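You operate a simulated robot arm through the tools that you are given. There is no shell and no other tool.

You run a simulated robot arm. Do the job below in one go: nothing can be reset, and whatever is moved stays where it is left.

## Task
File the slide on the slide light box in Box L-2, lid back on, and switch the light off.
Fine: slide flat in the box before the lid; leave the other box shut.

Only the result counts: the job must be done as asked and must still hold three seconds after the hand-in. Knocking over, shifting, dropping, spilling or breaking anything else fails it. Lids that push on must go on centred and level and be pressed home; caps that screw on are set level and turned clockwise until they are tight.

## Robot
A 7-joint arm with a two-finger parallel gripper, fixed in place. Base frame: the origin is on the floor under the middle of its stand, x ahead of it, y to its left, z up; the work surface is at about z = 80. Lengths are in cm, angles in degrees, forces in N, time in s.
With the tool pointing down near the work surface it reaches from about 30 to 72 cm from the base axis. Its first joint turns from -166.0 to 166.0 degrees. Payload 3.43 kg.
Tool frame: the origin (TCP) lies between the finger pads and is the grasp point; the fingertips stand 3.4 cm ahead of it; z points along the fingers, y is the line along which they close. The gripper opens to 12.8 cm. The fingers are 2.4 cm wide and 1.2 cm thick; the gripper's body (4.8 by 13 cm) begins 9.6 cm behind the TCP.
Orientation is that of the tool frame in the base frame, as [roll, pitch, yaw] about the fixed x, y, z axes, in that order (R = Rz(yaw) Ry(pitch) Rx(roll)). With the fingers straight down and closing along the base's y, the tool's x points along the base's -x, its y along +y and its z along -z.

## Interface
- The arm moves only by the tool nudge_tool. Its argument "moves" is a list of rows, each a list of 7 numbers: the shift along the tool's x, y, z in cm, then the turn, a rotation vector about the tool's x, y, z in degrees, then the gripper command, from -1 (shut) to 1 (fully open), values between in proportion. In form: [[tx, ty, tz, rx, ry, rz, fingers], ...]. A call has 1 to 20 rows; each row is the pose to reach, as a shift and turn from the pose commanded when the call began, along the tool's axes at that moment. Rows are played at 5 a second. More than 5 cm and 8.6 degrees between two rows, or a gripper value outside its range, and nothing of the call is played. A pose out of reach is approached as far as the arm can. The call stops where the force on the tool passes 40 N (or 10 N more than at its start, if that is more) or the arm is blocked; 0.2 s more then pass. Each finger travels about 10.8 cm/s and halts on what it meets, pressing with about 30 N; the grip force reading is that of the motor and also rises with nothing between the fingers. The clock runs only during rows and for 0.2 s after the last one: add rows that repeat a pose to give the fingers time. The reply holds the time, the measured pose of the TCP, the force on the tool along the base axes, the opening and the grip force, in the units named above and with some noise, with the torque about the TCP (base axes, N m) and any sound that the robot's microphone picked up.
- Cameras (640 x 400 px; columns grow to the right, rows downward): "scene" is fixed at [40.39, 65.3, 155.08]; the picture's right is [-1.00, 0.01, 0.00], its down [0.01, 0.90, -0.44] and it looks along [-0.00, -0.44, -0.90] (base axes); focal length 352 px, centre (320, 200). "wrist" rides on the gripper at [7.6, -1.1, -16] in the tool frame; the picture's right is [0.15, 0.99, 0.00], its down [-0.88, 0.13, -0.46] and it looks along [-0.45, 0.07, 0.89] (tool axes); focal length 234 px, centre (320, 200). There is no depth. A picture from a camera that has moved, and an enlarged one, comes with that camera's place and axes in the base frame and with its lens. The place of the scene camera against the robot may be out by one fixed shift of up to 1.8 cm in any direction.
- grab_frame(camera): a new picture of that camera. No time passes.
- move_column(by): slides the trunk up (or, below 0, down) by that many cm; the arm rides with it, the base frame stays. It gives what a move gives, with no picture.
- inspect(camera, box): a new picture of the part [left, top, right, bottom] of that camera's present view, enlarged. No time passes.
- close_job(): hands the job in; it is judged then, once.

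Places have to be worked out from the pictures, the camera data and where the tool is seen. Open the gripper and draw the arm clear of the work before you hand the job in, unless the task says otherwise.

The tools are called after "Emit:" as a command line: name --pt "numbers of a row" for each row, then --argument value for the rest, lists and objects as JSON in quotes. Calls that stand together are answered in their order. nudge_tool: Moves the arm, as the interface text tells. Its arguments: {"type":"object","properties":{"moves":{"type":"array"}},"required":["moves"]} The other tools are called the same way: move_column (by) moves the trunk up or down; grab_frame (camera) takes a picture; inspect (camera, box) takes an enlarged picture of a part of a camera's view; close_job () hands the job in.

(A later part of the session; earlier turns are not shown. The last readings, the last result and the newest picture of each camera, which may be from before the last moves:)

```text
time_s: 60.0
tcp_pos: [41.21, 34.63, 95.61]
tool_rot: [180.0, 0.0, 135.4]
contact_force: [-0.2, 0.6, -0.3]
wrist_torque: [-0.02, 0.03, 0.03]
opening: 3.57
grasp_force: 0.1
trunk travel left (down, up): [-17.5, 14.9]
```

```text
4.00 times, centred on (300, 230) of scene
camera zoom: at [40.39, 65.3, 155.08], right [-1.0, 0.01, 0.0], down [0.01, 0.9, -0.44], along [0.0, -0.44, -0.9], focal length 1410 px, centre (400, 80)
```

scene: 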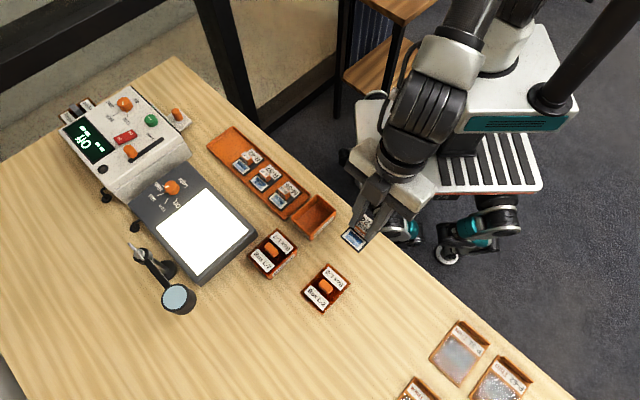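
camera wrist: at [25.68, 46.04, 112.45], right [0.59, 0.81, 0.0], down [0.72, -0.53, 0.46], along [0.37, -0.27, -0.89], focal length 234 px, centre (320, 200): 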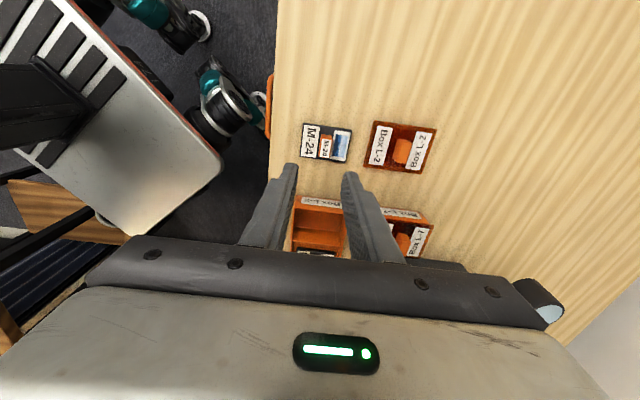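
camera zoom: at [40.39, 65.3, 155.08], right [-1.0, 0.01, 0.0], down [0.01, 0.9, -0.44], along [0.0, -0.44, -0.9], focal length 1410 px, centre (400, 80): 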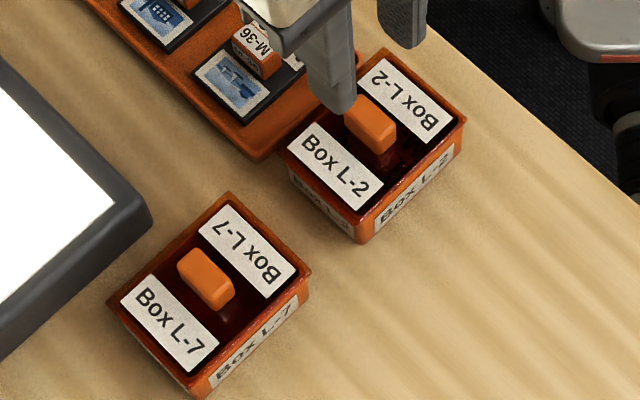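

The lid looks seated. I'll check its centring and level more closely at the corners.

Emit:
inspect --camera "wrist" --box '[276, 112, 308, 132]'

Emit:
inspect --camera "wrist" --box '[340, 120, 372, 140]'

Emit:
inspect --camera "wrist" --box '[276, 160, 308, 180]'

Emit:
inspect --camera "scene" --box '[295, 190, 345, 245]'

```text
16.00 times, centred on (292, 122) of wrist
camera zoom: at [35.15, 39.08, 111.56], right [0.59, 0.81, 0.0], down [0.72, -0.53, 0.46], along [0.37, -0.27, -0.89], focal length 3747 px, centre (768, 1448)
```

zoom: 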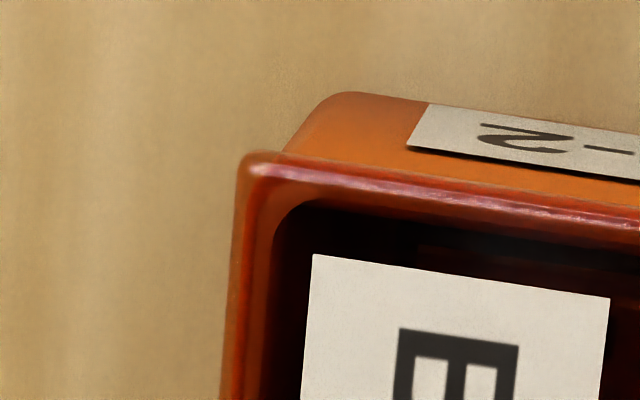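

```text
16.00 times, centred on (356, 130) of wrist
camera zoom: at [35.15, 39.08, 111.56], right [0.59, 0.81, 0.0], down [0.72, -0.53, 0.46], along [0.37, -0.27, -0.89], focal length 3747 px, centre (-256, 1320)
```

zoom: 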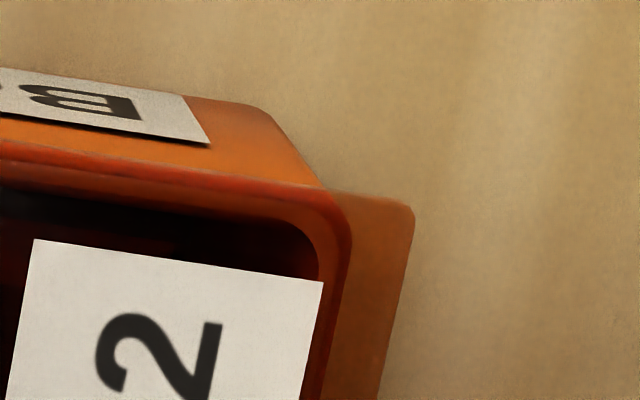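

```text
16.00 times, centred on (292, 170) of wrist
camera zoom: at [35.15, 39.08, 111.56], right [0.59, 0.81, 0.0], down [0.72, -0.53, 0.46], along [0.37, -0.27, -0.89], focal length 3747 px, centre (768, 680)
```

zoom: 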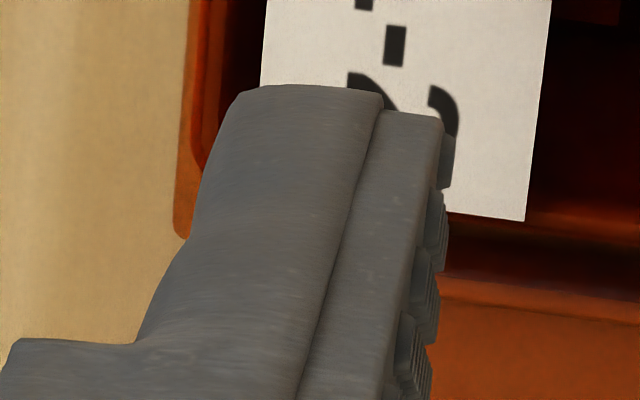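

```text
7.27 times, centred on (320, 218) of scene
camera zoom: at [40.39, 65.3, 155.08], right [-1.0, 0.01, 0.0], down [0.01, 0.9, -0.44], along [0.0, -0.44, -0.9], focal length 2563 px, centre (320, 73)
```

zoom: 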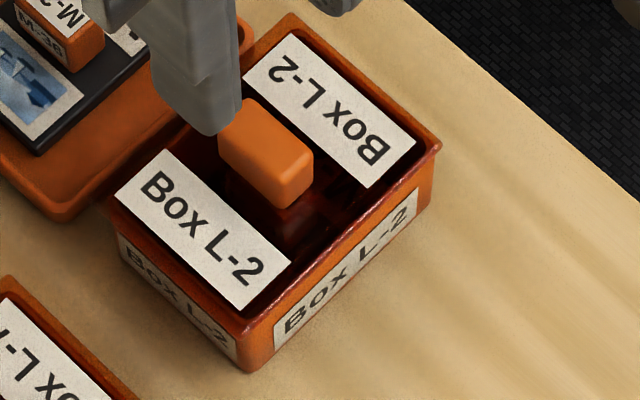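

Through the clear brim, the right overhang looks larger than the left, so the lid may sit about 0.15 cm off along the long axis. I'll view the untouched Box L-7 from the same relative position for a baseline.

Emit:
nudge_tool --pt "0.07 4 0 0 0 0 -0.44" --pt "0.15 8 0 0 0 0 -0.44" --pt "0.22 12 0 0 0 0 -0.44" --pt "0.22 12 0 0 0 0 -0.44"

Emit:
inspect --camera "wrist" --box '[260, 95, 380, 185]'

Emit:
inspect --camera "wrist" --box '[276, 112, 308, 132]'

Emit:
inspect --camera "wrist" --box '[340, 120, 372, 140]'

```text
time_s: 61.0
tcp_pos: [49.61, 43.19, 95.55]
tool_rot: [-179.9, 0.0, 135.4]
contact_force: [1.1, 0.3, 0.1]
wrist_torque: [-0.01, 0.01, -0.02]
opening: 3.61
grasp_force: 0.1
trunk travel left (down, up): [-17.5, 14.9]
```

```text
4.44 times, centred on (320, 140) of wrist
camera zoom: at [43.51, 47.68, 111.46], right [0.59, 0.81, 0.0], down [0.72, -0.53, 0.46], along [0.37, -0.27, -0.89], focal length 1041 px, centre (320, 467)
```

zoom: 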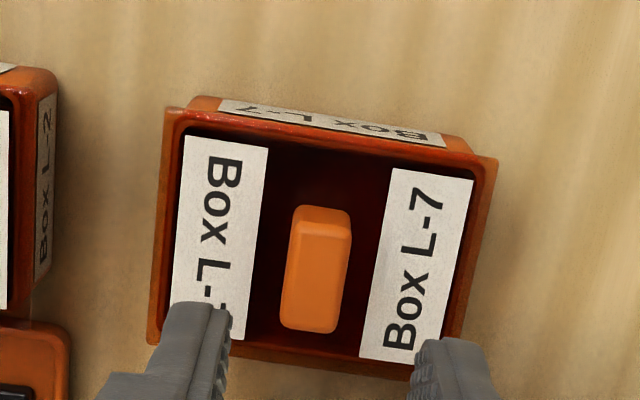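

```text
16.00 times, centred on (292, 122) of wrist
camera zoom: at [43.51, 47.68, 111.46], right [0.59, 0.81, 0.0], down [0.72, -0.53, 0.46], along [0.37, -0.27, -0.89], focal length 3747 px, centre (768, 1448)
```

zoom: 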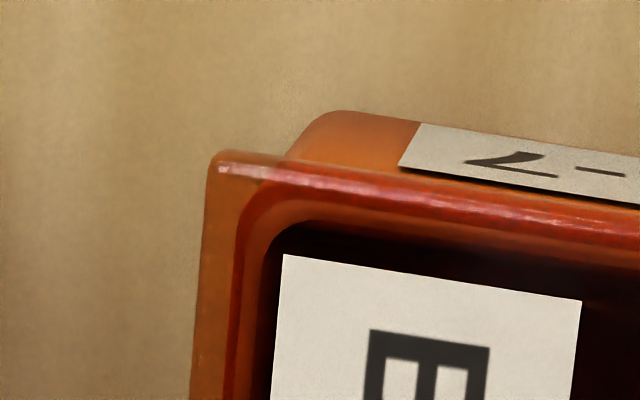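

```text
16.00 times, centred on (356, 130) of wrist
camera zoom: at [43.51, 47.68, 111.46], right [0.59, 0.81, 0.0], down [0.72, -0.53, 0.46], along [0.37, -0.27, -0.89], focal length 3747 px, centre (-256, 1320)
```

zoom: 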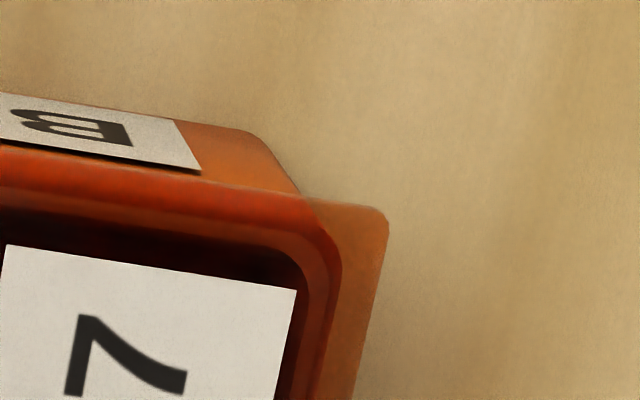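

The baseline shows the L-2 lid sits about 0.2 cm too far in +x compared with L-7's even overhang. I'll re-grip it, raise it slightly, shift it and re-seat it centred.

Emit:
nudge_tool --pt "-0.06 -4 0 0 0 0 -0.44" --pt "-0.12 -8 0 0 0 0 -0.44" --pt "-0.17 -11.92 0 0 0 0 -0.44" --pt "-0.17 -11.92 3 0 0 0 -0.44" --pt "-0.17 -11.92 6 0 0 0 -0.44" --pt "-0.17 -11.92 6 0 0 0 -0.44"

Emit:
inspect --camera "wrist" --box '[250, 110, 390, 240]'

```text
time_s: 62.4
tcp_pos: [41.17, 34.69, 89.58]
tool_rot: [-180.0, 0.1, 135.4]
contact_force: [-0.4, 0.0, -0.2]
wrist_torque: [0.02, 0.02, -0.01]
opening: 3.58
grasp_force: 0.0
trunk travel left (down, up): [-17.5, 14.9]
```

```text
3.08 times, centred on (320, 175) of wrist
camera zoom: at [35.08, 39.14, 105.45], right [0.59, 0.81, 0.0], down [0.72, -0.53, 0.46], along [0.37, -0.27, -0.89], focal length 720 px, centre (320, 277)
```

zoom: 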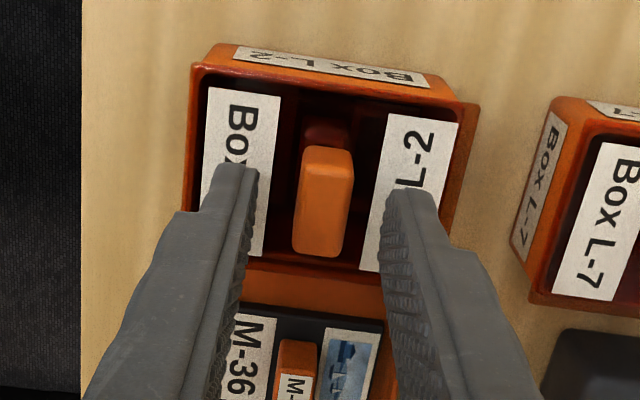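

The knob is about 0.15 cm along +y of the midline. I'll adjust, descend 1.6 cm, grip and lift 1 cm.

Emit:
nudge_tool --pt "0 0.15 0.8 0 0 0 -0.44" --pt "0 0.15 1.4 0 0 0 -0.44" --pt "0 0.15 1.6 0 0 0 -0.44" --pt "0 0.15 1.6 0 0 0 -0.65" --pt "0 0.15 1.6 0 0 0 -0.8" --pt "0 0.15 1.6 0 0 0 -1" --pt "0 0.15 1.6 0 0 0 -1" --pt "0 0.15 1.6 0 0 0 -1"

Emit:
inspect --camera "wrist" --box '[260, 110, 380, 200]'

```text
time_s: 64.2
tcp_pos: [41.25, 34.73, 88.08]
tool_rot: [-180.0, 0.0, 135.3]
contact_force: [0.2, -0.5, -0.1]
wrist_torque: [-0.05, 0.01, -0.01]
opening: 1.37
grasp_force: 30.2
trunk travel left (down, up): [-17.5, 14.9]
```

```text
4.44 times, centred on (320, 155) of wrist
camera zoom: at [35.18, 39.21, 104.01], right [0.59, 0.81, 0.0], down [0.72, -0.53, 0.46], along [0.37, -0.27, -0.89], focal length 1041 px, centre (320, 400)
```

zoom: 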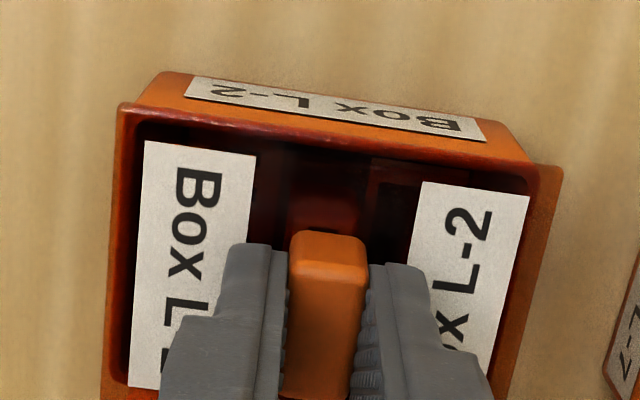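

Gripped. I'll lift 1 cm and shift the lid −0.15 along the long axis and +0.13 across, then check.

Emit:
nudge_tool --pt "0 0 -0.3 0 0 0 -1" --pt "0 0 -0.7 0 0 0 -1" --pt "0 0 -1.1 0 0 0 -1" --pt "0.13 -0.15 -1.1 0 0 0 -1" --pt "0.13 -0.15 -1.1 0 0 0 -1"

Emit:
inspect --camera "wrist" --box '[260, 110, 380, 200]'

Emit:
inspect --camera "wrist" --box '[268, 118, 300, 138]'

Emit:
inspect --camera "wrist" --box '[352, 132, 384, 152]'

```text
time_s: 65.4
tcp_pos: [41.11, 34.74, 89.14]
tool_rot: [180.0, 0.1, 135.4]
contact_force: [0.2, -0.5, 0.3]
wrist_torque: [0.03, 0.03, 0.02]
opening: 1.36
grasp_force: 29.9
trunk travel left (down, up): [-17.5, 14.9]
```

```text
4.44 times, centred on (320, 155) of wrist
camera zoom: at [35.01, 39.16, 105.05], right [0.59, 0.81, 0.0], down [0.72, -0.53, 0.46], along [0.37, -0.27, -0.89], focal length 1041 px, centre (320, 400)
```

zoom: 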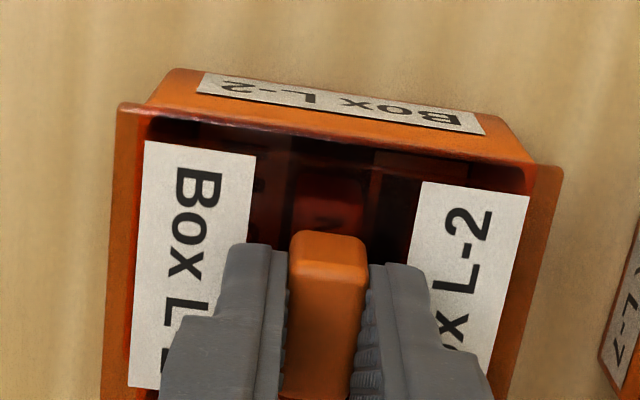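

```text
16.00 times, centred on (284, 128) of wrist
camera zoom: at [35.01, 39.16, 105.05], right [0.59, 0.81, 0.0], down [0.72, -0.53, 0.46], along [0.37, -0.27, -0.89], focal length 3747 px, centre (896, 1352)
```

zoom: 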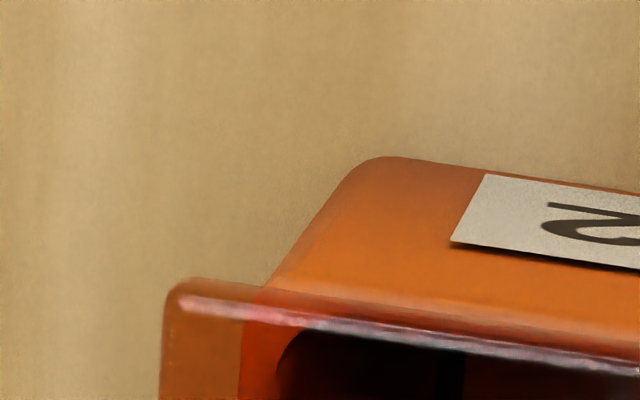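

```text
16.00 times, centred on (368, 142) of wrist
camera zoom: at [35.01, 39.16, 105.05], right [0.59, 0.81, 0.0], down [0.72, -0.53, 0.46], along [0.37, -0.27, -0.89], focal length 3747 px, centre (-448, 1128)
```

zoom: 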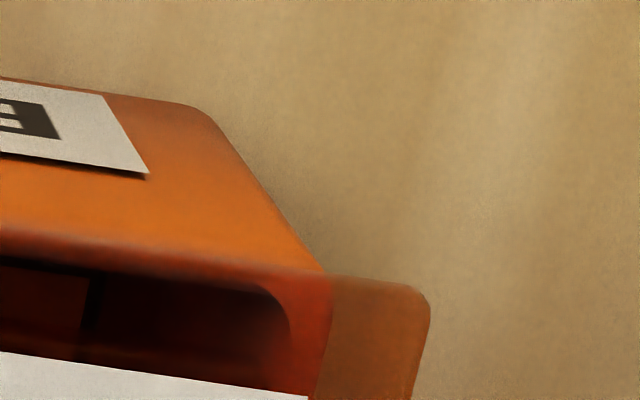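

The lid now looks centred over the rim, with overhang as predicted on both ends. I'll lower it to light contact only and release without pressing.

Emit:
nudge_tool --pt "0 0 0.3 0 0 0 -1" --pt "0 0 0.6 0 0 0 -1" --pt "0 0 0.85 0 0 0 -1" --pt "0 0 1.0 0 0 0 -1" --pt "0 0 1.1 0 0 0 -1"

Emit:
inspect --camera "wrist" --box '[268, 118, 300, 138]'

Emit:
inspect --camera "wrist" --box '[352, 132, 384, 152]'

```text
time_s: 66.6
tcp_pos: [41.32, 34.82, 88.04]
tool_rot: [180.0, -0.1, 135.3]
contact_force: [-0.7, -1.1, 7.3]
wrist_torque: [-0.07, 0.02, -0.03]
opening: 1.35
grasp_force: 30.3
trunk travel left (down, up): [-17.5, 14.9]
```

```text
16.00 times, centred on (284, 128) of wrist
camera zoom: at [35.07, 39.2, 103.98], right [0.59, 0.81, 0.0], down [0.72, -0.53, 0.46], along [0.37, -0.27, -0.89], focal length 3747 px, centre (896, 1352)
```

zoom: 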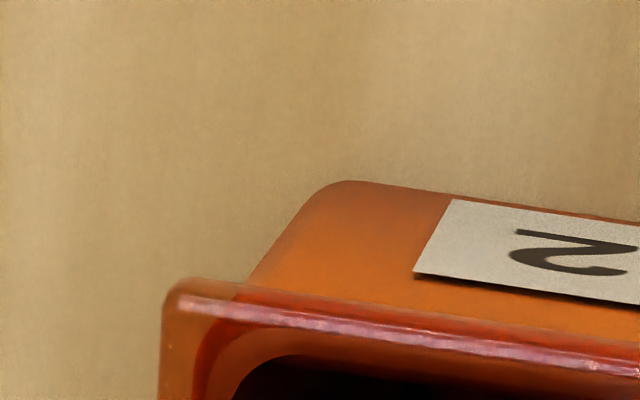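

```text
16.00 times, centred on (368, 142) of wrist
camera zoom: at [35.07, 39.2, 103.98], right [0.59, 0.81, 0.0], down [0.72, -0.53, 0.46], along [0.37, -0.27, -0.89], focal length 3747 px, centre (-448, 1128)
```

zoom: 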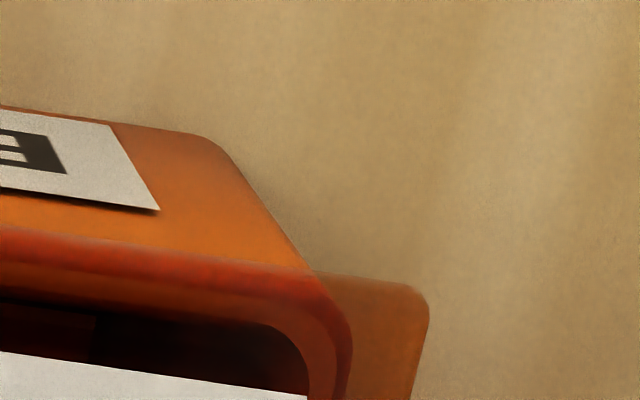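

With the lid seated, the overhangs now match L-7 on both axes, within about 0.05 cm. I'll release, rise, close the fingers and press straight down on the knob's top.

Emit:
nudge_tool --pt "0 0 -0.08 0 0 0 -0.75" --pt "0 0 -0.08 0 0 0 -0.55" --pt "0 0 -0.08 0 0 0 -0.44" --pt "0 0 -0.08 0 0 0 -0.44" --pt "0 0 -2 0 0 0 -0.44" --pt "0 0 -4 0 0 0 -0.44" --pt "0 0 -4 0 0 0 -1" --pt "0 0 -4 0 0 0 -1" --pt "0 0 -4 0 0 0 -1"

Emit:
inspect --camera "wrist" --box '[250, 90, 390, 220]'

```text
time_s: 68.6
tcp_pos: [41.03, 34.71, 91.89]
tool_rot: [-180.0, 0.0, 135.4]
contact_force: [-1.2, 0.1, -0.2]
wrist_torque: [0.0, -0.02, -0.02]
opening: 0.01
grasp_force: 30.0
trunk travel left (down, up): [-17.5, 14.9]
```

```text
3.08 times, centred on (320, 155) of wrist
camera zoom: at [35.02, 39.09, 107.84], right [0.59, 0.81, 0.0], down [0.72, -0.53, 0.46], along [0.37, -0.27, -0.89], focal length 720 px, centre (320, 338)
```

zoom: 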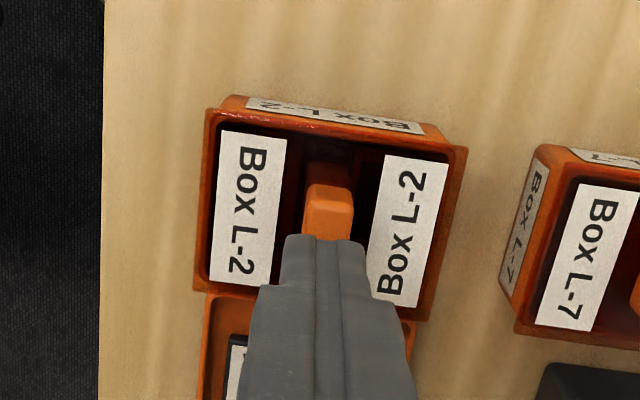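

The closed tips are above the knob. I'll press down in small steps.

Emit:
nudge_tool --pt "0 0 1.2 0 0 0 -1" --pt "0 0 2.0 0 0 0 -1" --pt "0 0 2.4 0 0 0 -1" --pt "0 0 2.6 0 0 0 -1"

```text
time_s: 69.7
tcp_pos: [41.11, 34.72, 89.96]
tool_rot: [179.4, 0.0, 135.4]
contact_force: [-5.3, -4.7, 20.4]
wrist_torque: [-0.18, 0.16, 0.0]
opening: 0.01
grasp_force: 30.0
trunk travel left (down, up): [-17.5, 14.9]
stopped in row 4: the force on the tool passed its limit at 42 N (the readings are from after the stop); the commanded pose is now the measured one
```

The press peaked at 42 N on the knob, so the lid should be home. I'll rise and check it.

Emit:
nudge_tool --pt "0 0 -1 0 0 0 -1" --pt "0 0 -3 0 0 0 -0.44" --pt "0 0 -5.6 0 0 0 -0.44" --pt "0 0 -5.6 0 0 0 -0.44"

Emit:
inspect --camera "wrist" --box '[260, 95, 380, 185]'

Emit:
inspect --camera "wrist" --box '[276, 112, 308, 132]'

Emit:
inspect --camera "wrist" --box '[340, 120, 372, 140]'

Emit:
inspect --camera "scene" --box '[250, 180, 350, 280]'

```text
time_s: 70.7
tcp_pos: [41.18, 34.75, 95.3]
tool_rot: [179.7, 0.1, 135.2]
contact_force: [-0.6, 0.3, -0.1]
wrist_torque: [0.01, 0.02, 0.01]
opening: 3.58
grasp_force: 0.0
trunk travel left (down, up): [-17.5, 14.9]
```

```text
4.44 times, centred on (320, 140) of wrist
camera zoom: at [35.08, 39.05, 111.21], right [0.59, 0.81, 0.01], down [0.72, -0.53, 0.46], along [0.37, -0.26, -0.89], focal length 1041 px, centre (320, 467)
```

zoom: 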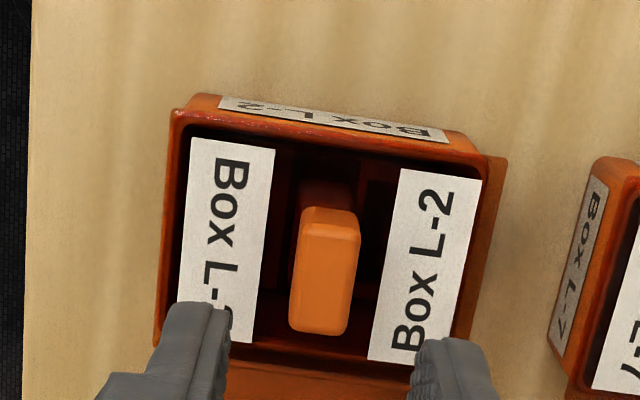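

```text
16.00 times, centred on (292, 122) of wrist
camera zoom: at [35.08, 39.05, 111.21], right [0.59, 0.81, 0.01], down [0.72, -0.53, 0.46], along [0.37, -0.26, -0.89], focal length 3747 px, centre (768, 1448)
```

zoom: 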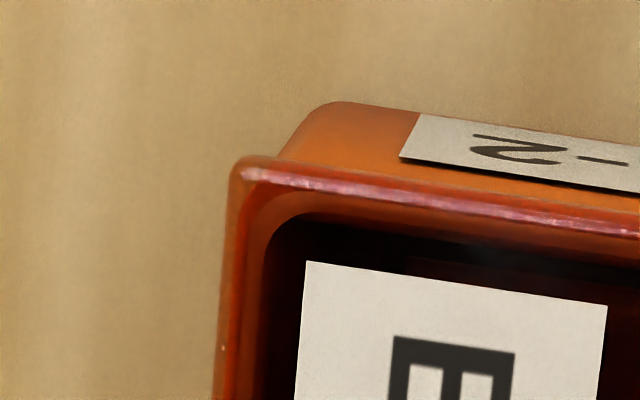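

```text
16.00 times, centred on (356, 130) of wrist
camera zoom: at [35.08, 39.05, 111.21], right [0.59, 0.81, 0.01], down [0.72, -0.53, 0.46], along [0.37, -0.26, -0.89], focal length 3747 px, centre (-256, 1320)
```

zoom: 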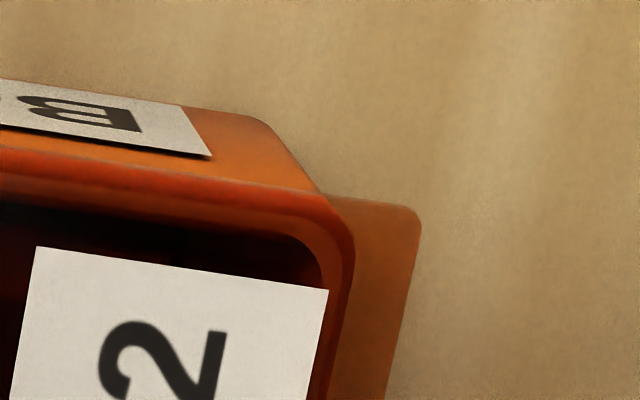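

```text
4.00 times, centred on (300, 230) of scene
camera zoom: at [40.39, 65.3, 155.08], right [-1.0, 0.01, 0.0], down [0.01, 0.9, -0.44], along [0.0, -0.44, -0.9], focal length 1410 px, centre (400, 80)
```

zoom: 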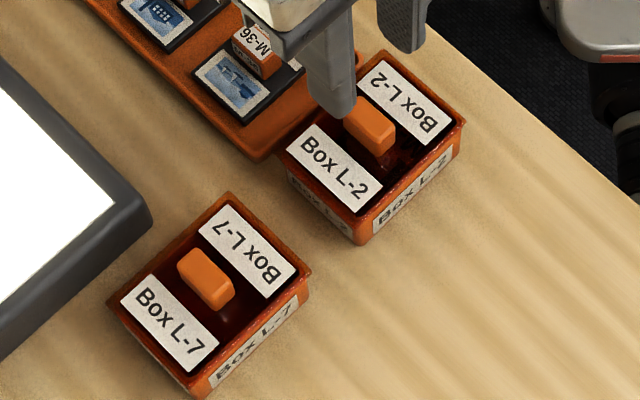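

The press nudged the lid about 0.12–0.15 cm toward +s again (right overhang larger), though it stays seated. I'll go back down around the knob, with the fingers centred on the box, so closing gently re-centres the lid without lifting it.

Emit:
nudge_tool --pt "0 0 2 0 0 0 -0.44" --pt "0 0 4 0 0 0 -0.44" --pt "0 0 5.7 0 0 0 -0.44" --pt "0 0 5.7 0 0 0 -0.44"

Emit:
inspect --camera "wrist" --box '[250, 110, 390, 240]'

Emit:
inspect --camera "wrist" --box '[300, 140, 340, 190]'

```text
time_s: 71.7
tcp_pos: [41.41, 34.94, 89.55]
tool_rot: [179.6, 0.0, 135.4]
contact_force: [0.0, 0.1, -0.3]
wrist_torque: [0.01, 0.02, -0.01]
opening: 3.58
grasp_force: 0.1
trunk travel left (down, up): [-17.5, 14.9]
```

```text
3.08 times, centred on (320, 175) of wrist
camera zoom: at [35.25, 39.17, 105.42], right [0.59, 0.81, 0.01], down [0.72, -0.53, 0.46], along [0.37, -0.26, -0.89], focal length 720 px, centre (320, 277)
```

zoom: 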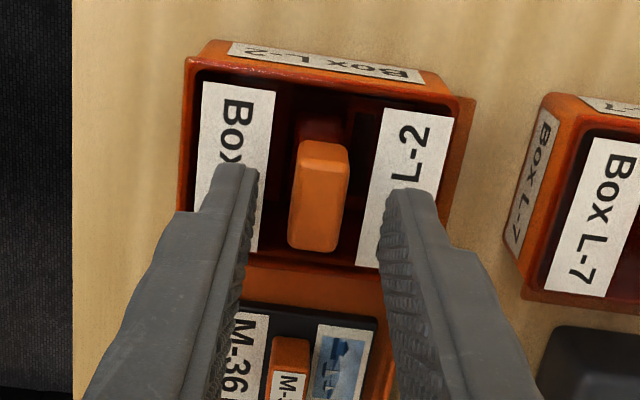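

```text
8.00 times, centred on (320, 165) of wrist
camera zoom: at [35.25, 39.17, 105.42], right [0.59, 0.81, 0.01], down [0.72, -0.53, 0.46], along [0.37, -0.26, -0.89], focal length 1873 px, centre (320, 480)
```

zoom: 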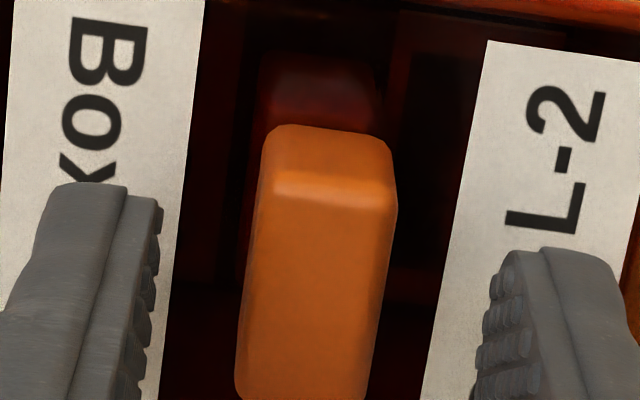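

The tool is 0.4° off level after the stop, so I'll correct that. I'll shift the fingers −0.13 along the long axis and close to slide the lid back to centre.

Emit:
nudge_tool --pt "0 -0.07 0 0.4 0 0 -0.44" --pt "0 -0.13 0.7 0.4 0 0 -0.44" --pt "0 -0.13 1.4 0.4 0 0 -0.5" --pt "0 -0.13 1.4 0.4 0 0 -0.6" --pt "0 -0.13 1.4 0.4 0 0 -0.7" --pt "0 -0.13 1.4 0.4 0 0 -0.76" --pt "0 -0.13 1.4 0.4 0 0 -0.8" --pt "0 -0.13 1.4 0.4 0 0 -0.8"

Emit:
inspect --camera "wrist" --box '[268, 118, 300, 138]'

Emit:
inspect --camera "wrist" --box '[352, 132, 384, 152]'

```text
time_s: 73.5
tcp_pos: [41.23, 34.7, 88.07]
tool_rot: [180.0, 0.0, 135.4]
contact_force: [1.2, -0.4, 0.3]
wrist_torque: [-0.04, 0.01, 0.03]
opening: 1.41
grasp_force: 9.4
trunk travel left (down, up): [-17.5, 14.9]
```

```text
16.00 times, centred on (284, 128) of wrist
camera zoom: at [35.13, 39.19, 104.07], right [0.59, 0.81, 0.0], down [0.72, -0.53, 0.46], along [0.37, -0.27, -0.89], focal length 3747 px, centre (896, 1352)
```

zoom: 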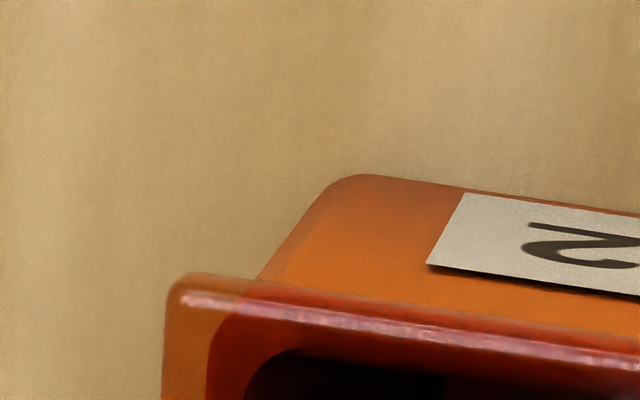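

```text
16.00 times, centred on (368, 142) of wrist
camera zoom: at [35.13, 39.19, 104.07], right [0.59, 0.81, 0.0], down [0.72, -0.53, 0.46], along [0.37, -0.27, -0.89], focal length 3747 px, centre (-448, 1128)
```

zoom: 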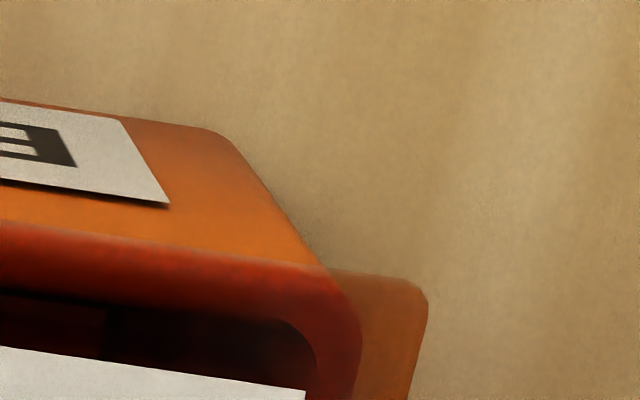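

The overhang is now even on both ends. I'll open slowly and rise, without pressing again unless the height looks off.

Emit:
nudge_tool --pt "0 0 0 0 0 0 -0.77" --pt "0 0 0 0 0 0 -0.74" --pt "0 0 0 0 0 0 -0.68" --pt "0 0 0 0 0 0 -0.6" --pt "0 0 0 0 0 0 -0.5" --pt "0 0 0 0 0 0 -0.44"

Emit:
inspect --camera "wrist" --box '[268, 118, 300, 138]'

Emit:
inspect --camera "wrist" --box '[352, 132, 384, 152]'

```text
time_s: 74.9
tcp_pos: [41.25, 34.76, 88.16]
tool_rot: [-180.0, -0.1, 135.4]
contact_force: [-1.0, -0.3, 0.6]
wrist_torque: [-0.03, -0.02, 0.0]
opening: 3.56
grasp_force: 0.1
trunk travel left (down, up): [-17.5, 14.9]
```

```text
16.00 times, centred on (284, 128) of wrist
camera zoom: at [35.13, 39.19, 104.07], right [0.59, 0.81, 0.0], down [0.72, -0.53, 0.46], along [0.37, -0.27, -0.89], focal length 3747 px, centre (896, 1352)
```

zoom: 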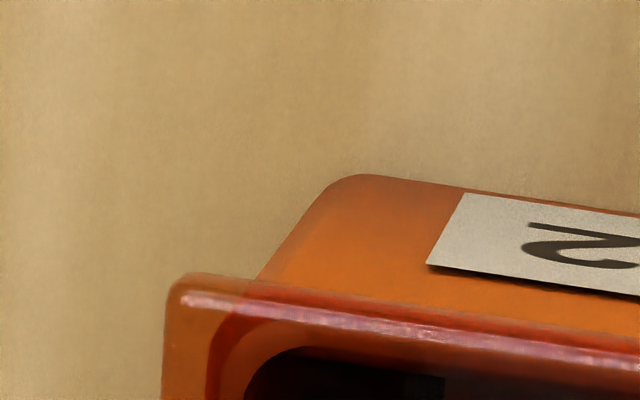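

```text
16.00 times, centred on (368, 142) of wrist
camera zoom: at [35.13, 39.19, 104.07], right [0.59, 0.81, 0.0], down [0.72, -0.53, 0.46], along [0.37, -0.27, -0.89], focal length 3747 px, centre (-448, 1128)
```

zoom: 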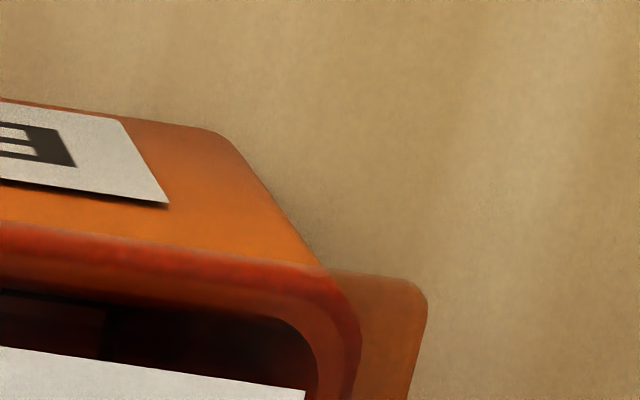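

The lid stayed centred after release. I'll rise clear and compare both boxes from the scene camera.

Emit:
nudge_tool --pt "0 0 -1.5 0 0 0 -0.44" --pt "0 0 -5 0 0 0 -0.44" --pt "0 0 -9 0 0 0 -0.44" --pt "0 0 -12 0 0 0 -0.44" --pt "4 4 -12 0 0 0 -0.44"

Emit:
inspect --camera "scene" --box '[290, 190, 345, 245]'

Emit:
inspect --camera "scene" --box '[245, 225, 305, 285]'

Emit:
grab_frame --camera "wrist"

```text
refused: row 5 steps farther than a row can; nothing moved
```

```text
7.27 times, centred on (318, 218) of scene
camera zoom: at [40.39, 65.3, 155.08], right [-1.0, 0.01, 0.0], down [0.01, 0.9, -0.44], along [0.0, -0.44, -0.9], focal length 2563 px, centre (338, 73)
```

zoom: 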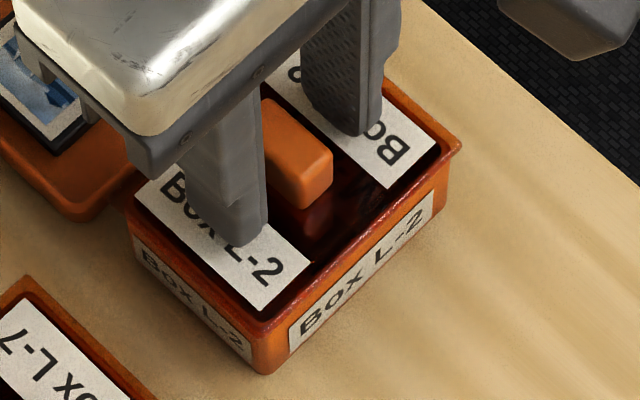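

```text
6.67 times, centred on (275, 255) of scene
camera zoom: at [40.39, 65.3, 155.08], right [-1.0, 0.01, 0.0], down [0.01, 0.9, -0.44], along [0.0, -0.44, -0.9], focal length 2350 px, centre (620, -167)
```

zoom: 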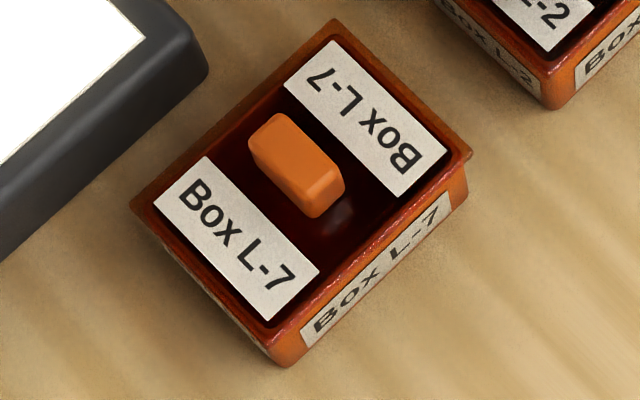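

```text
taken
camera wrist: at [35.13, 39.19, 104.07], right [0.59, 0.81, 0.0], down [0.72, -0.53, 0.46], along [0.37, -0.27, -0.89], focal length 234 px, centre (320, 200)
```

wrist: 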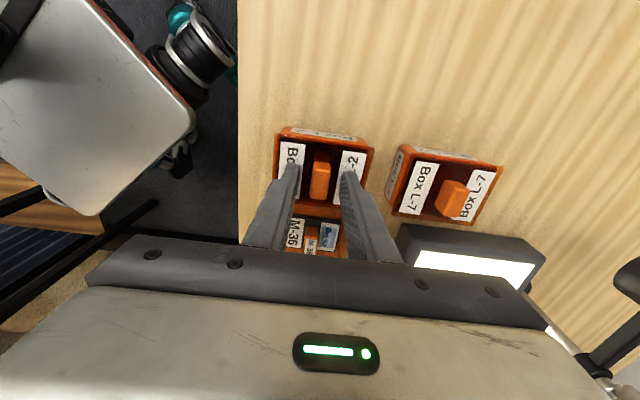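

That call was refused because its last row was too long a step, and nothing moved. While the fingers still straddle the knob, I'll gently touch the lid with both tips to check its height against the original contact at z ≈ 87.8.

Emit:
nudge_tool --pt "0 0 0.12 0 0 0 -0.44" --pt "0 0 0.22 0 0 0 -0.44" --pt "0 0 0.3 0 0 0 -0.44"

```text
time_s: 75.7
tcp_pos: [41.1, 34.69, 87.9]
tool_rot: [-180.0, 0.0, 135.3]
contact_force: [1.0, -0.5, -0.2]
wrist_torque: [-0.02, 0.02, 0.03]
opening: 3.57
grasp_force: 0.0
trunk travel left (down, up): [-17.5, 14.9]
```

Emit:
nudge_tool --pt "0 0 0.08 0 0 0 -0.44" --pt "0 0 0.16 0 0 0 -0.44" --pt "0 0 0.22 0 0 0 -0.44"

```text
time_s: 76.5
tcp_pos: [41.21, 34.57, 87.77]
tool_rot: [179.9, 0.0, 135.4]
contact_force: [-0.9, 1.1, 5.3]
wrist_torque: [0.03, 0.05, -0.03]
opening: 3.58
grasp_force: 0.1
trunk travel left (down, up): [-17.5, 14.9]
```

Contact is at z = 87.77, identical to the original seated height, so the lid is home. I'll rise and take a last look at its centring.

Emit:
nudge_tool --pt "0 0 -0.5 0 0 0 -0.44" --pt "0 0 -3 0 0 0 -0.44" --pt "0 0 -7.8 0 0 0 -0.44" --pt "0 0 -7.8 0 0 0 -0.44"

Emit:
inspect --camera "wrist" --box '[260, 95, 380, 185]'

Emit:
inspect --camera "wrist" --box '[276, 112, 308, 132]'

Emit:
inspect --camera "wrist" --box '[340, 120, 372, 140]'

```text
time_s: 77.5
tcp_pos: [41.19, 34.72, 95.6]
tool_rot: [180.0, 0.0, 135.2]
contact_force: [-0.8, 0.6, 0.5]
wrist_torque: [0.0, -0.02, -0.03]
opening: 3.58
grasp_force: 0.1
trunk travel left (down, up): [-17.5, 14.9]
```

```text
4.44 times, centred on (320, 140) of wrist
camera zoom: at [35.11, 39.16, 111.46], right [0.59, 0.81, 0.0], down [0.72, -0.53, 0.46], along [0.37, -0.27, -0.89], focal length 1041 px, centre (320, 467)
```

zoom: 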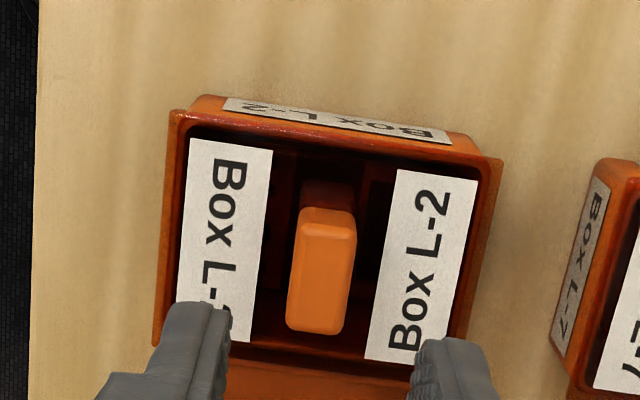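

```text
16.00 times, centred on (292, 122) of wrist
camera zoom: at [35.11, 39.16, 111.46], right [0.59, 0.81, 0.0], down [0.72, -0.53, 0.46], along [0.37, -0.27, -0.89], focal length 3747 px, centre (768, 1448)
```

zoom: 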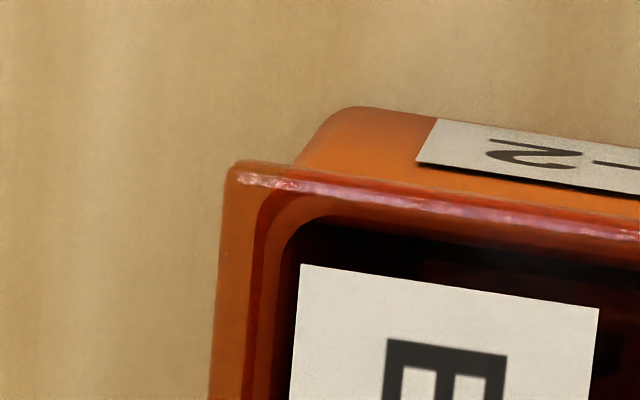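

```text
16.00 times, centred on (356, 130) of wrist
camera zoom: at [35.11, 39.16, 111.46], right [0.59, 0.81, 0.0], down [0.72, -0.53, 0.46], along [0.37, -0.27, -0.89], focal length 3747 px, centre (-256, 1320)
```

zoom: 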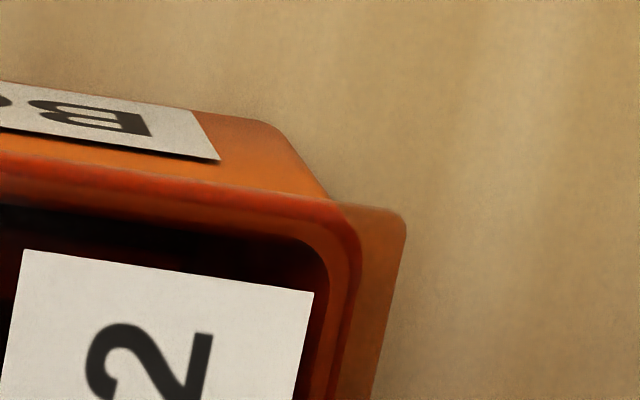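

The overhangs now match L-7 (about 35 and 44 px), so Box L-2 is closed and centred. Now for the light knob near (72.2, 28.7): the ticks are 45° apart, so Mid to Off is 90° counter-clockwise. I'll move toward it with the tool's camera side facing the robot.

Emit:
nudge_tool --pt "-2.2 1.0 -2 0 0 -7.37 -0.2" --pt "-4.5 2.0 -4 0 0 -14.74 -0.2" --pt "-6.7 3.05 -6.4 0 0 -22.1 -0.2" --pt "-9 4.07 -6.4 0 0 -29.5 -0.2" --pt "-11.2 5.1 -6.4 0 0 -36.85 -0.2" --pt "-13.5 6.1 -6.4 0 0 -44.2 -0.2" --pt "-15.7 7.1 -6.4 0 0 -51.6 -0.2" --pt "-18 8.15 -6.4 0 0 -58.95 -0.2" --pt "-20.2 9.16 -6.4 0 0 -66.3 -0.2"

Emit:
nudge_tool --pt "0 0 0 0 -7 0 -0.2" --pt "0 0 0 0 -14 0 -0.2" --pt "0 0 0 0 -20 0 -0.2"

Emit:
grab_frame --camera "wrist"

```text
time_s: 79.5
tcp_pos: [62.04, 27.07, 101.81]
tool_rot: [180.0, 0.0, -158.2]
contact_force: [0.0, 0.3, -0.4]
wrist_torque: [-0.02, -0.04, -0.01]
opening: 5.11
grasp_force: 0.1
trunk travel left (down, up): [-17.5, 14.9]
```

```text
time_s: 80.3
tcp_pos: [62.12, 26.99, 101.85]
tool_rot: [180.0, 20.2, -158.3]
contact_force: [-0.4, 0.0, 0.3]
wrist_torque: [0.01, -0.01, 0.01]
opening: 5.1
grasp_force: 0.1
trunk travel left (down, up): [-17.5, 14.9]
```

```text
taken
camera wrist: at [50.88, 21.26, 114.21], right [-0.49, 0.87, -0.05], down [0.57, 0.37, 0.73], along [0.65, 0.33, -0.68], focal length 234 px, centre (320, 200)
```

wrist: 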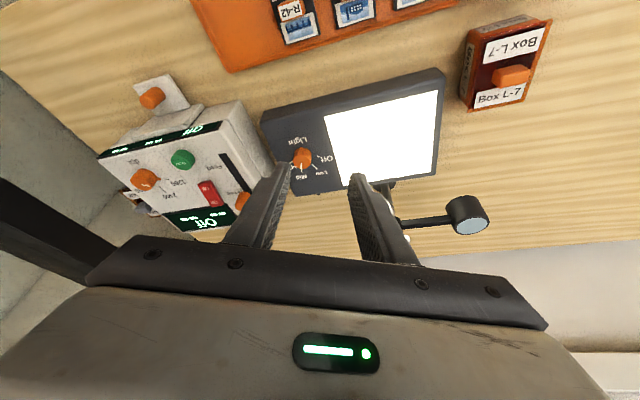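

Emit:
inspect --camera "wrist" --box '[270, 130, 345, 190]'

Emit:
inspect --camera "scene" --box '[145, 165, 205, 215]'

```text
6.67 times, centred on (308, 160) of wrist
camera zoom: at [50.88, 21.26, 114.21], right [-0.49, 0.87, -0.05], down [0.57, 0.37, 0.73], along [0.65, 0.33, -0.68], focal length 1561 px, centre (403, 467)
```

zoom: 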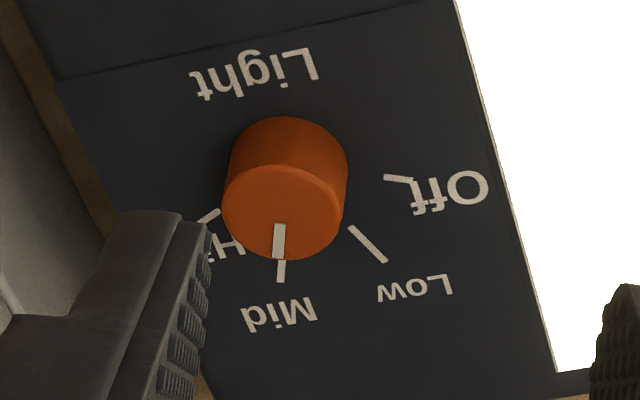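

```text
8.00 times, centred on (175, 190) of scene
camera zoom: at [40.39, 65.3, 155.08], right [-1.0, 0.01, 0.0], down [0.01, 0.9, -0.44], along [0.0, -0.44, -0.9], focal length 2819 px, centre (1480, 280)
```

zoom: 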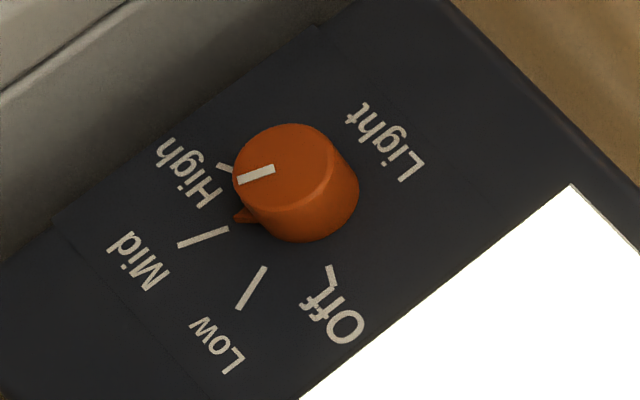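

The knob is 2.8 cm wide, centred at (72.15, 28.65), z 84.05–85.8, with a small nub pointing at Mid. I'll lean to 30° and test reach just above the knob at the far end of the turn (lean azimuth 66°).

Emit:
nudge_tool --pt "0 0 0 0 -5 0 -0.2" --pt "0 0 0 0 -9.9 0 -0.2"

Emit:
nudge_tool --pt "-0.55 -0.53 2.02 -3.75 0 -6.495 -0.2" --pt "-1.11 -1.06 4.05 -7.5 0 -12.99 -0.2" --pt "-1.66 -1.58 6.07 -11.25 0 -19.49 -0.2" --pt "-2.22 -2.11 8.1 -15 0 -25.98 -0.2" --pt "-2.77 -2.64 10.1 -18.75 0 -32.48 -0.2" --pt "-3.33 -3.17 12.14 -22.45 0 -38.9 -0.2" --pt "-3.33 -3.17 12.14 -22.45 0 -38.9 -0.2"

Emit:
grab_frame --camera "wrist"

Emit:
grab_frame --camera "scene"

```text
time_s: 80.9
tcp_pos: [62.11, 27.02, 101.84]
tool_rot: [-179.9, 30.1, -158.3]
contact_force: [0.8, 0.2, -0.3]
wrist_torque: [-0.01, 0.02, 0.0]
opening: 5.1
grasp_force: 0.1
trunk travel left (down, up): [-17.5, 14.9]
```

```text
time_s: 82.5
tcp_pos: [71.43, 27.44, 93.08]
tool_rot: [179.9, 29.9, -113.4]
contact_force: [0.1, 0.1, 0.2]
wrist_torque: [0.01, -0.01, 0.0]
opening: 5.13
grasp_force: 0.0
trunk travel left (down, up): [-17.5, 14.9]
```

```text
taken
camera wrist: at [66.79, 13.55, 103.08], right [-0.96, 0.28, -0.07], down [0.09, 0.54, 0.83], along [0.27, 0.79, -0.55], focal length 234 px, centre (320, 200)
```

wrist: 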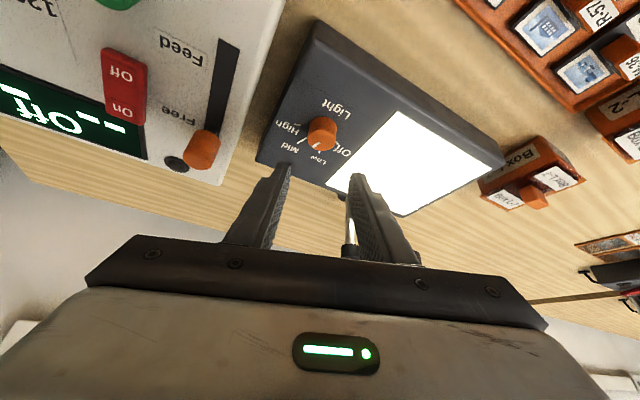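

```text
taken
```

scene: 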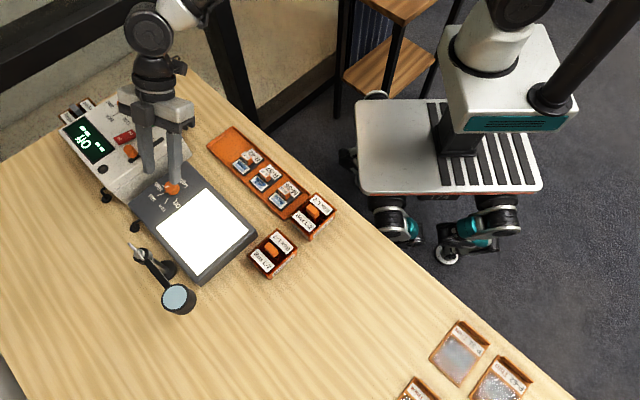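

Full reach is confirmed at that end, with clear space to the scanner. Now I'll swing 90° back about the knob's axis to the starting orientation (lean azimuth −23°), still above the knob.

Emit:
nudge_tool --pt "-0.1 0.12 0.06 3.75 0 6.495 -0.2" --pt "-0.2 0.23 0.12 7.5 0 12.99 -0.2" --pt "-0.3 0.35 0.18 11.25 0 19.485 -0.2" --pt "-0.41 0.47 0.24 15 0 25.98 -0.2" --pt "-0.51 0.59 0.29 18.75 0 32.475 -0.2" --pt "-0.61 0.7 0.35 22.5 0 38.97 -0.2" --pt "-0.71 0.82 0.41 26.25 0 45.465 -0.2" --pt "-0.81 0.94 0.47 30 0 51.96 -0.2" --pt "-0.91 1.05 0.53 33.75 0 58.455 -0.2" --pt "-1.02 1.17 0.59 37.5 0 64.95 -0.2" --pt "-1.12 1.29 0.65 41.25 0 71.445 -0.2" --pt "-1.22 1.405 0.705 45 0 77.94 -0.2"

Emit:
grab_frame --camera "wrist"

Emit:
inspect --camera "scene" --box '[110, 120, 230, 220]'

```text
time_s: 85.1
tcp_pos: [70.61, 29.18, 93.0]
tool_rot: [-179.9, 30.0, 156.5]
contact_force: [0.0, 0.2, -0.2]
wrist_torque: [0.03, 0.0, 0.0]
opening: 5.1
grasp_force: 0.0
trunk travel left (down, up): [-17.5, 14.9]
```

```text
taken
camera wrist: at [57.08, 33.97, 102.96], right [0.28, 0.96, -0.07], down [0.54, -0.09, 0.83], along [0.79, -0.27, -0.55], focal length 234 px, centre (320, 200)
```

wrist: 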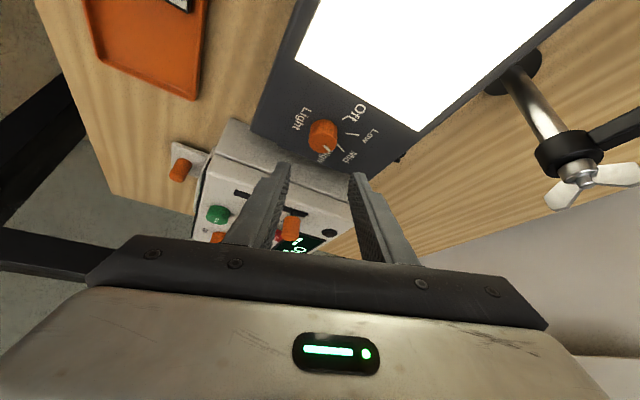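

```text
4.00 times, centred on (170, 170) of scene
camera zoom: at [40.39, 65.3, 155.08], right [-1.0, 0.01, 0.0], down [0.01, 0.9, -0.44], along [0.0, -0.44, -0.9], focal length 1410 px, centre (920, 320)
```

zoom: 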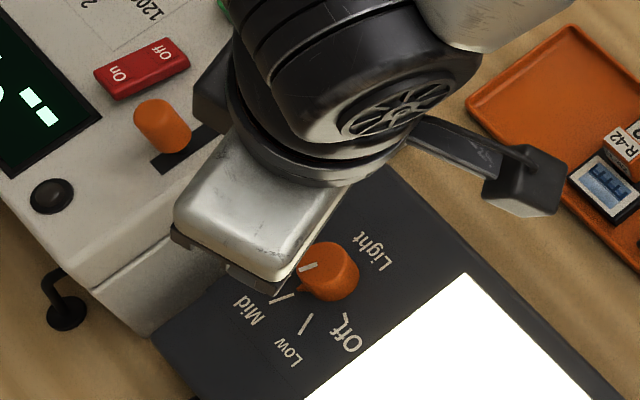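

I'll zoom on the knob from here to refine its centre before descending.

Emit:
inspect --camera "wrist" --box '[280, 90, 390, 180]'

```text
4.44 times, centred on (335, 135) of wrist
camera zoom: at [57.08, 33.97, 102.96], right [0.28, 0.96, -0.07], down [0.54, -0.09, 0.83], along [0.79, -0.27, -0.55], focal length 1041 px, centre (253, 489)
```

zoom: 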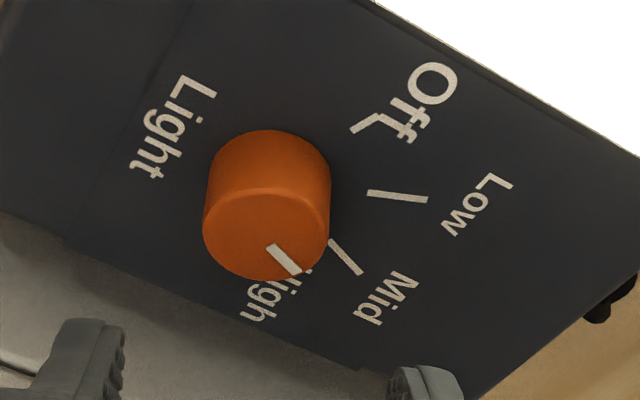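

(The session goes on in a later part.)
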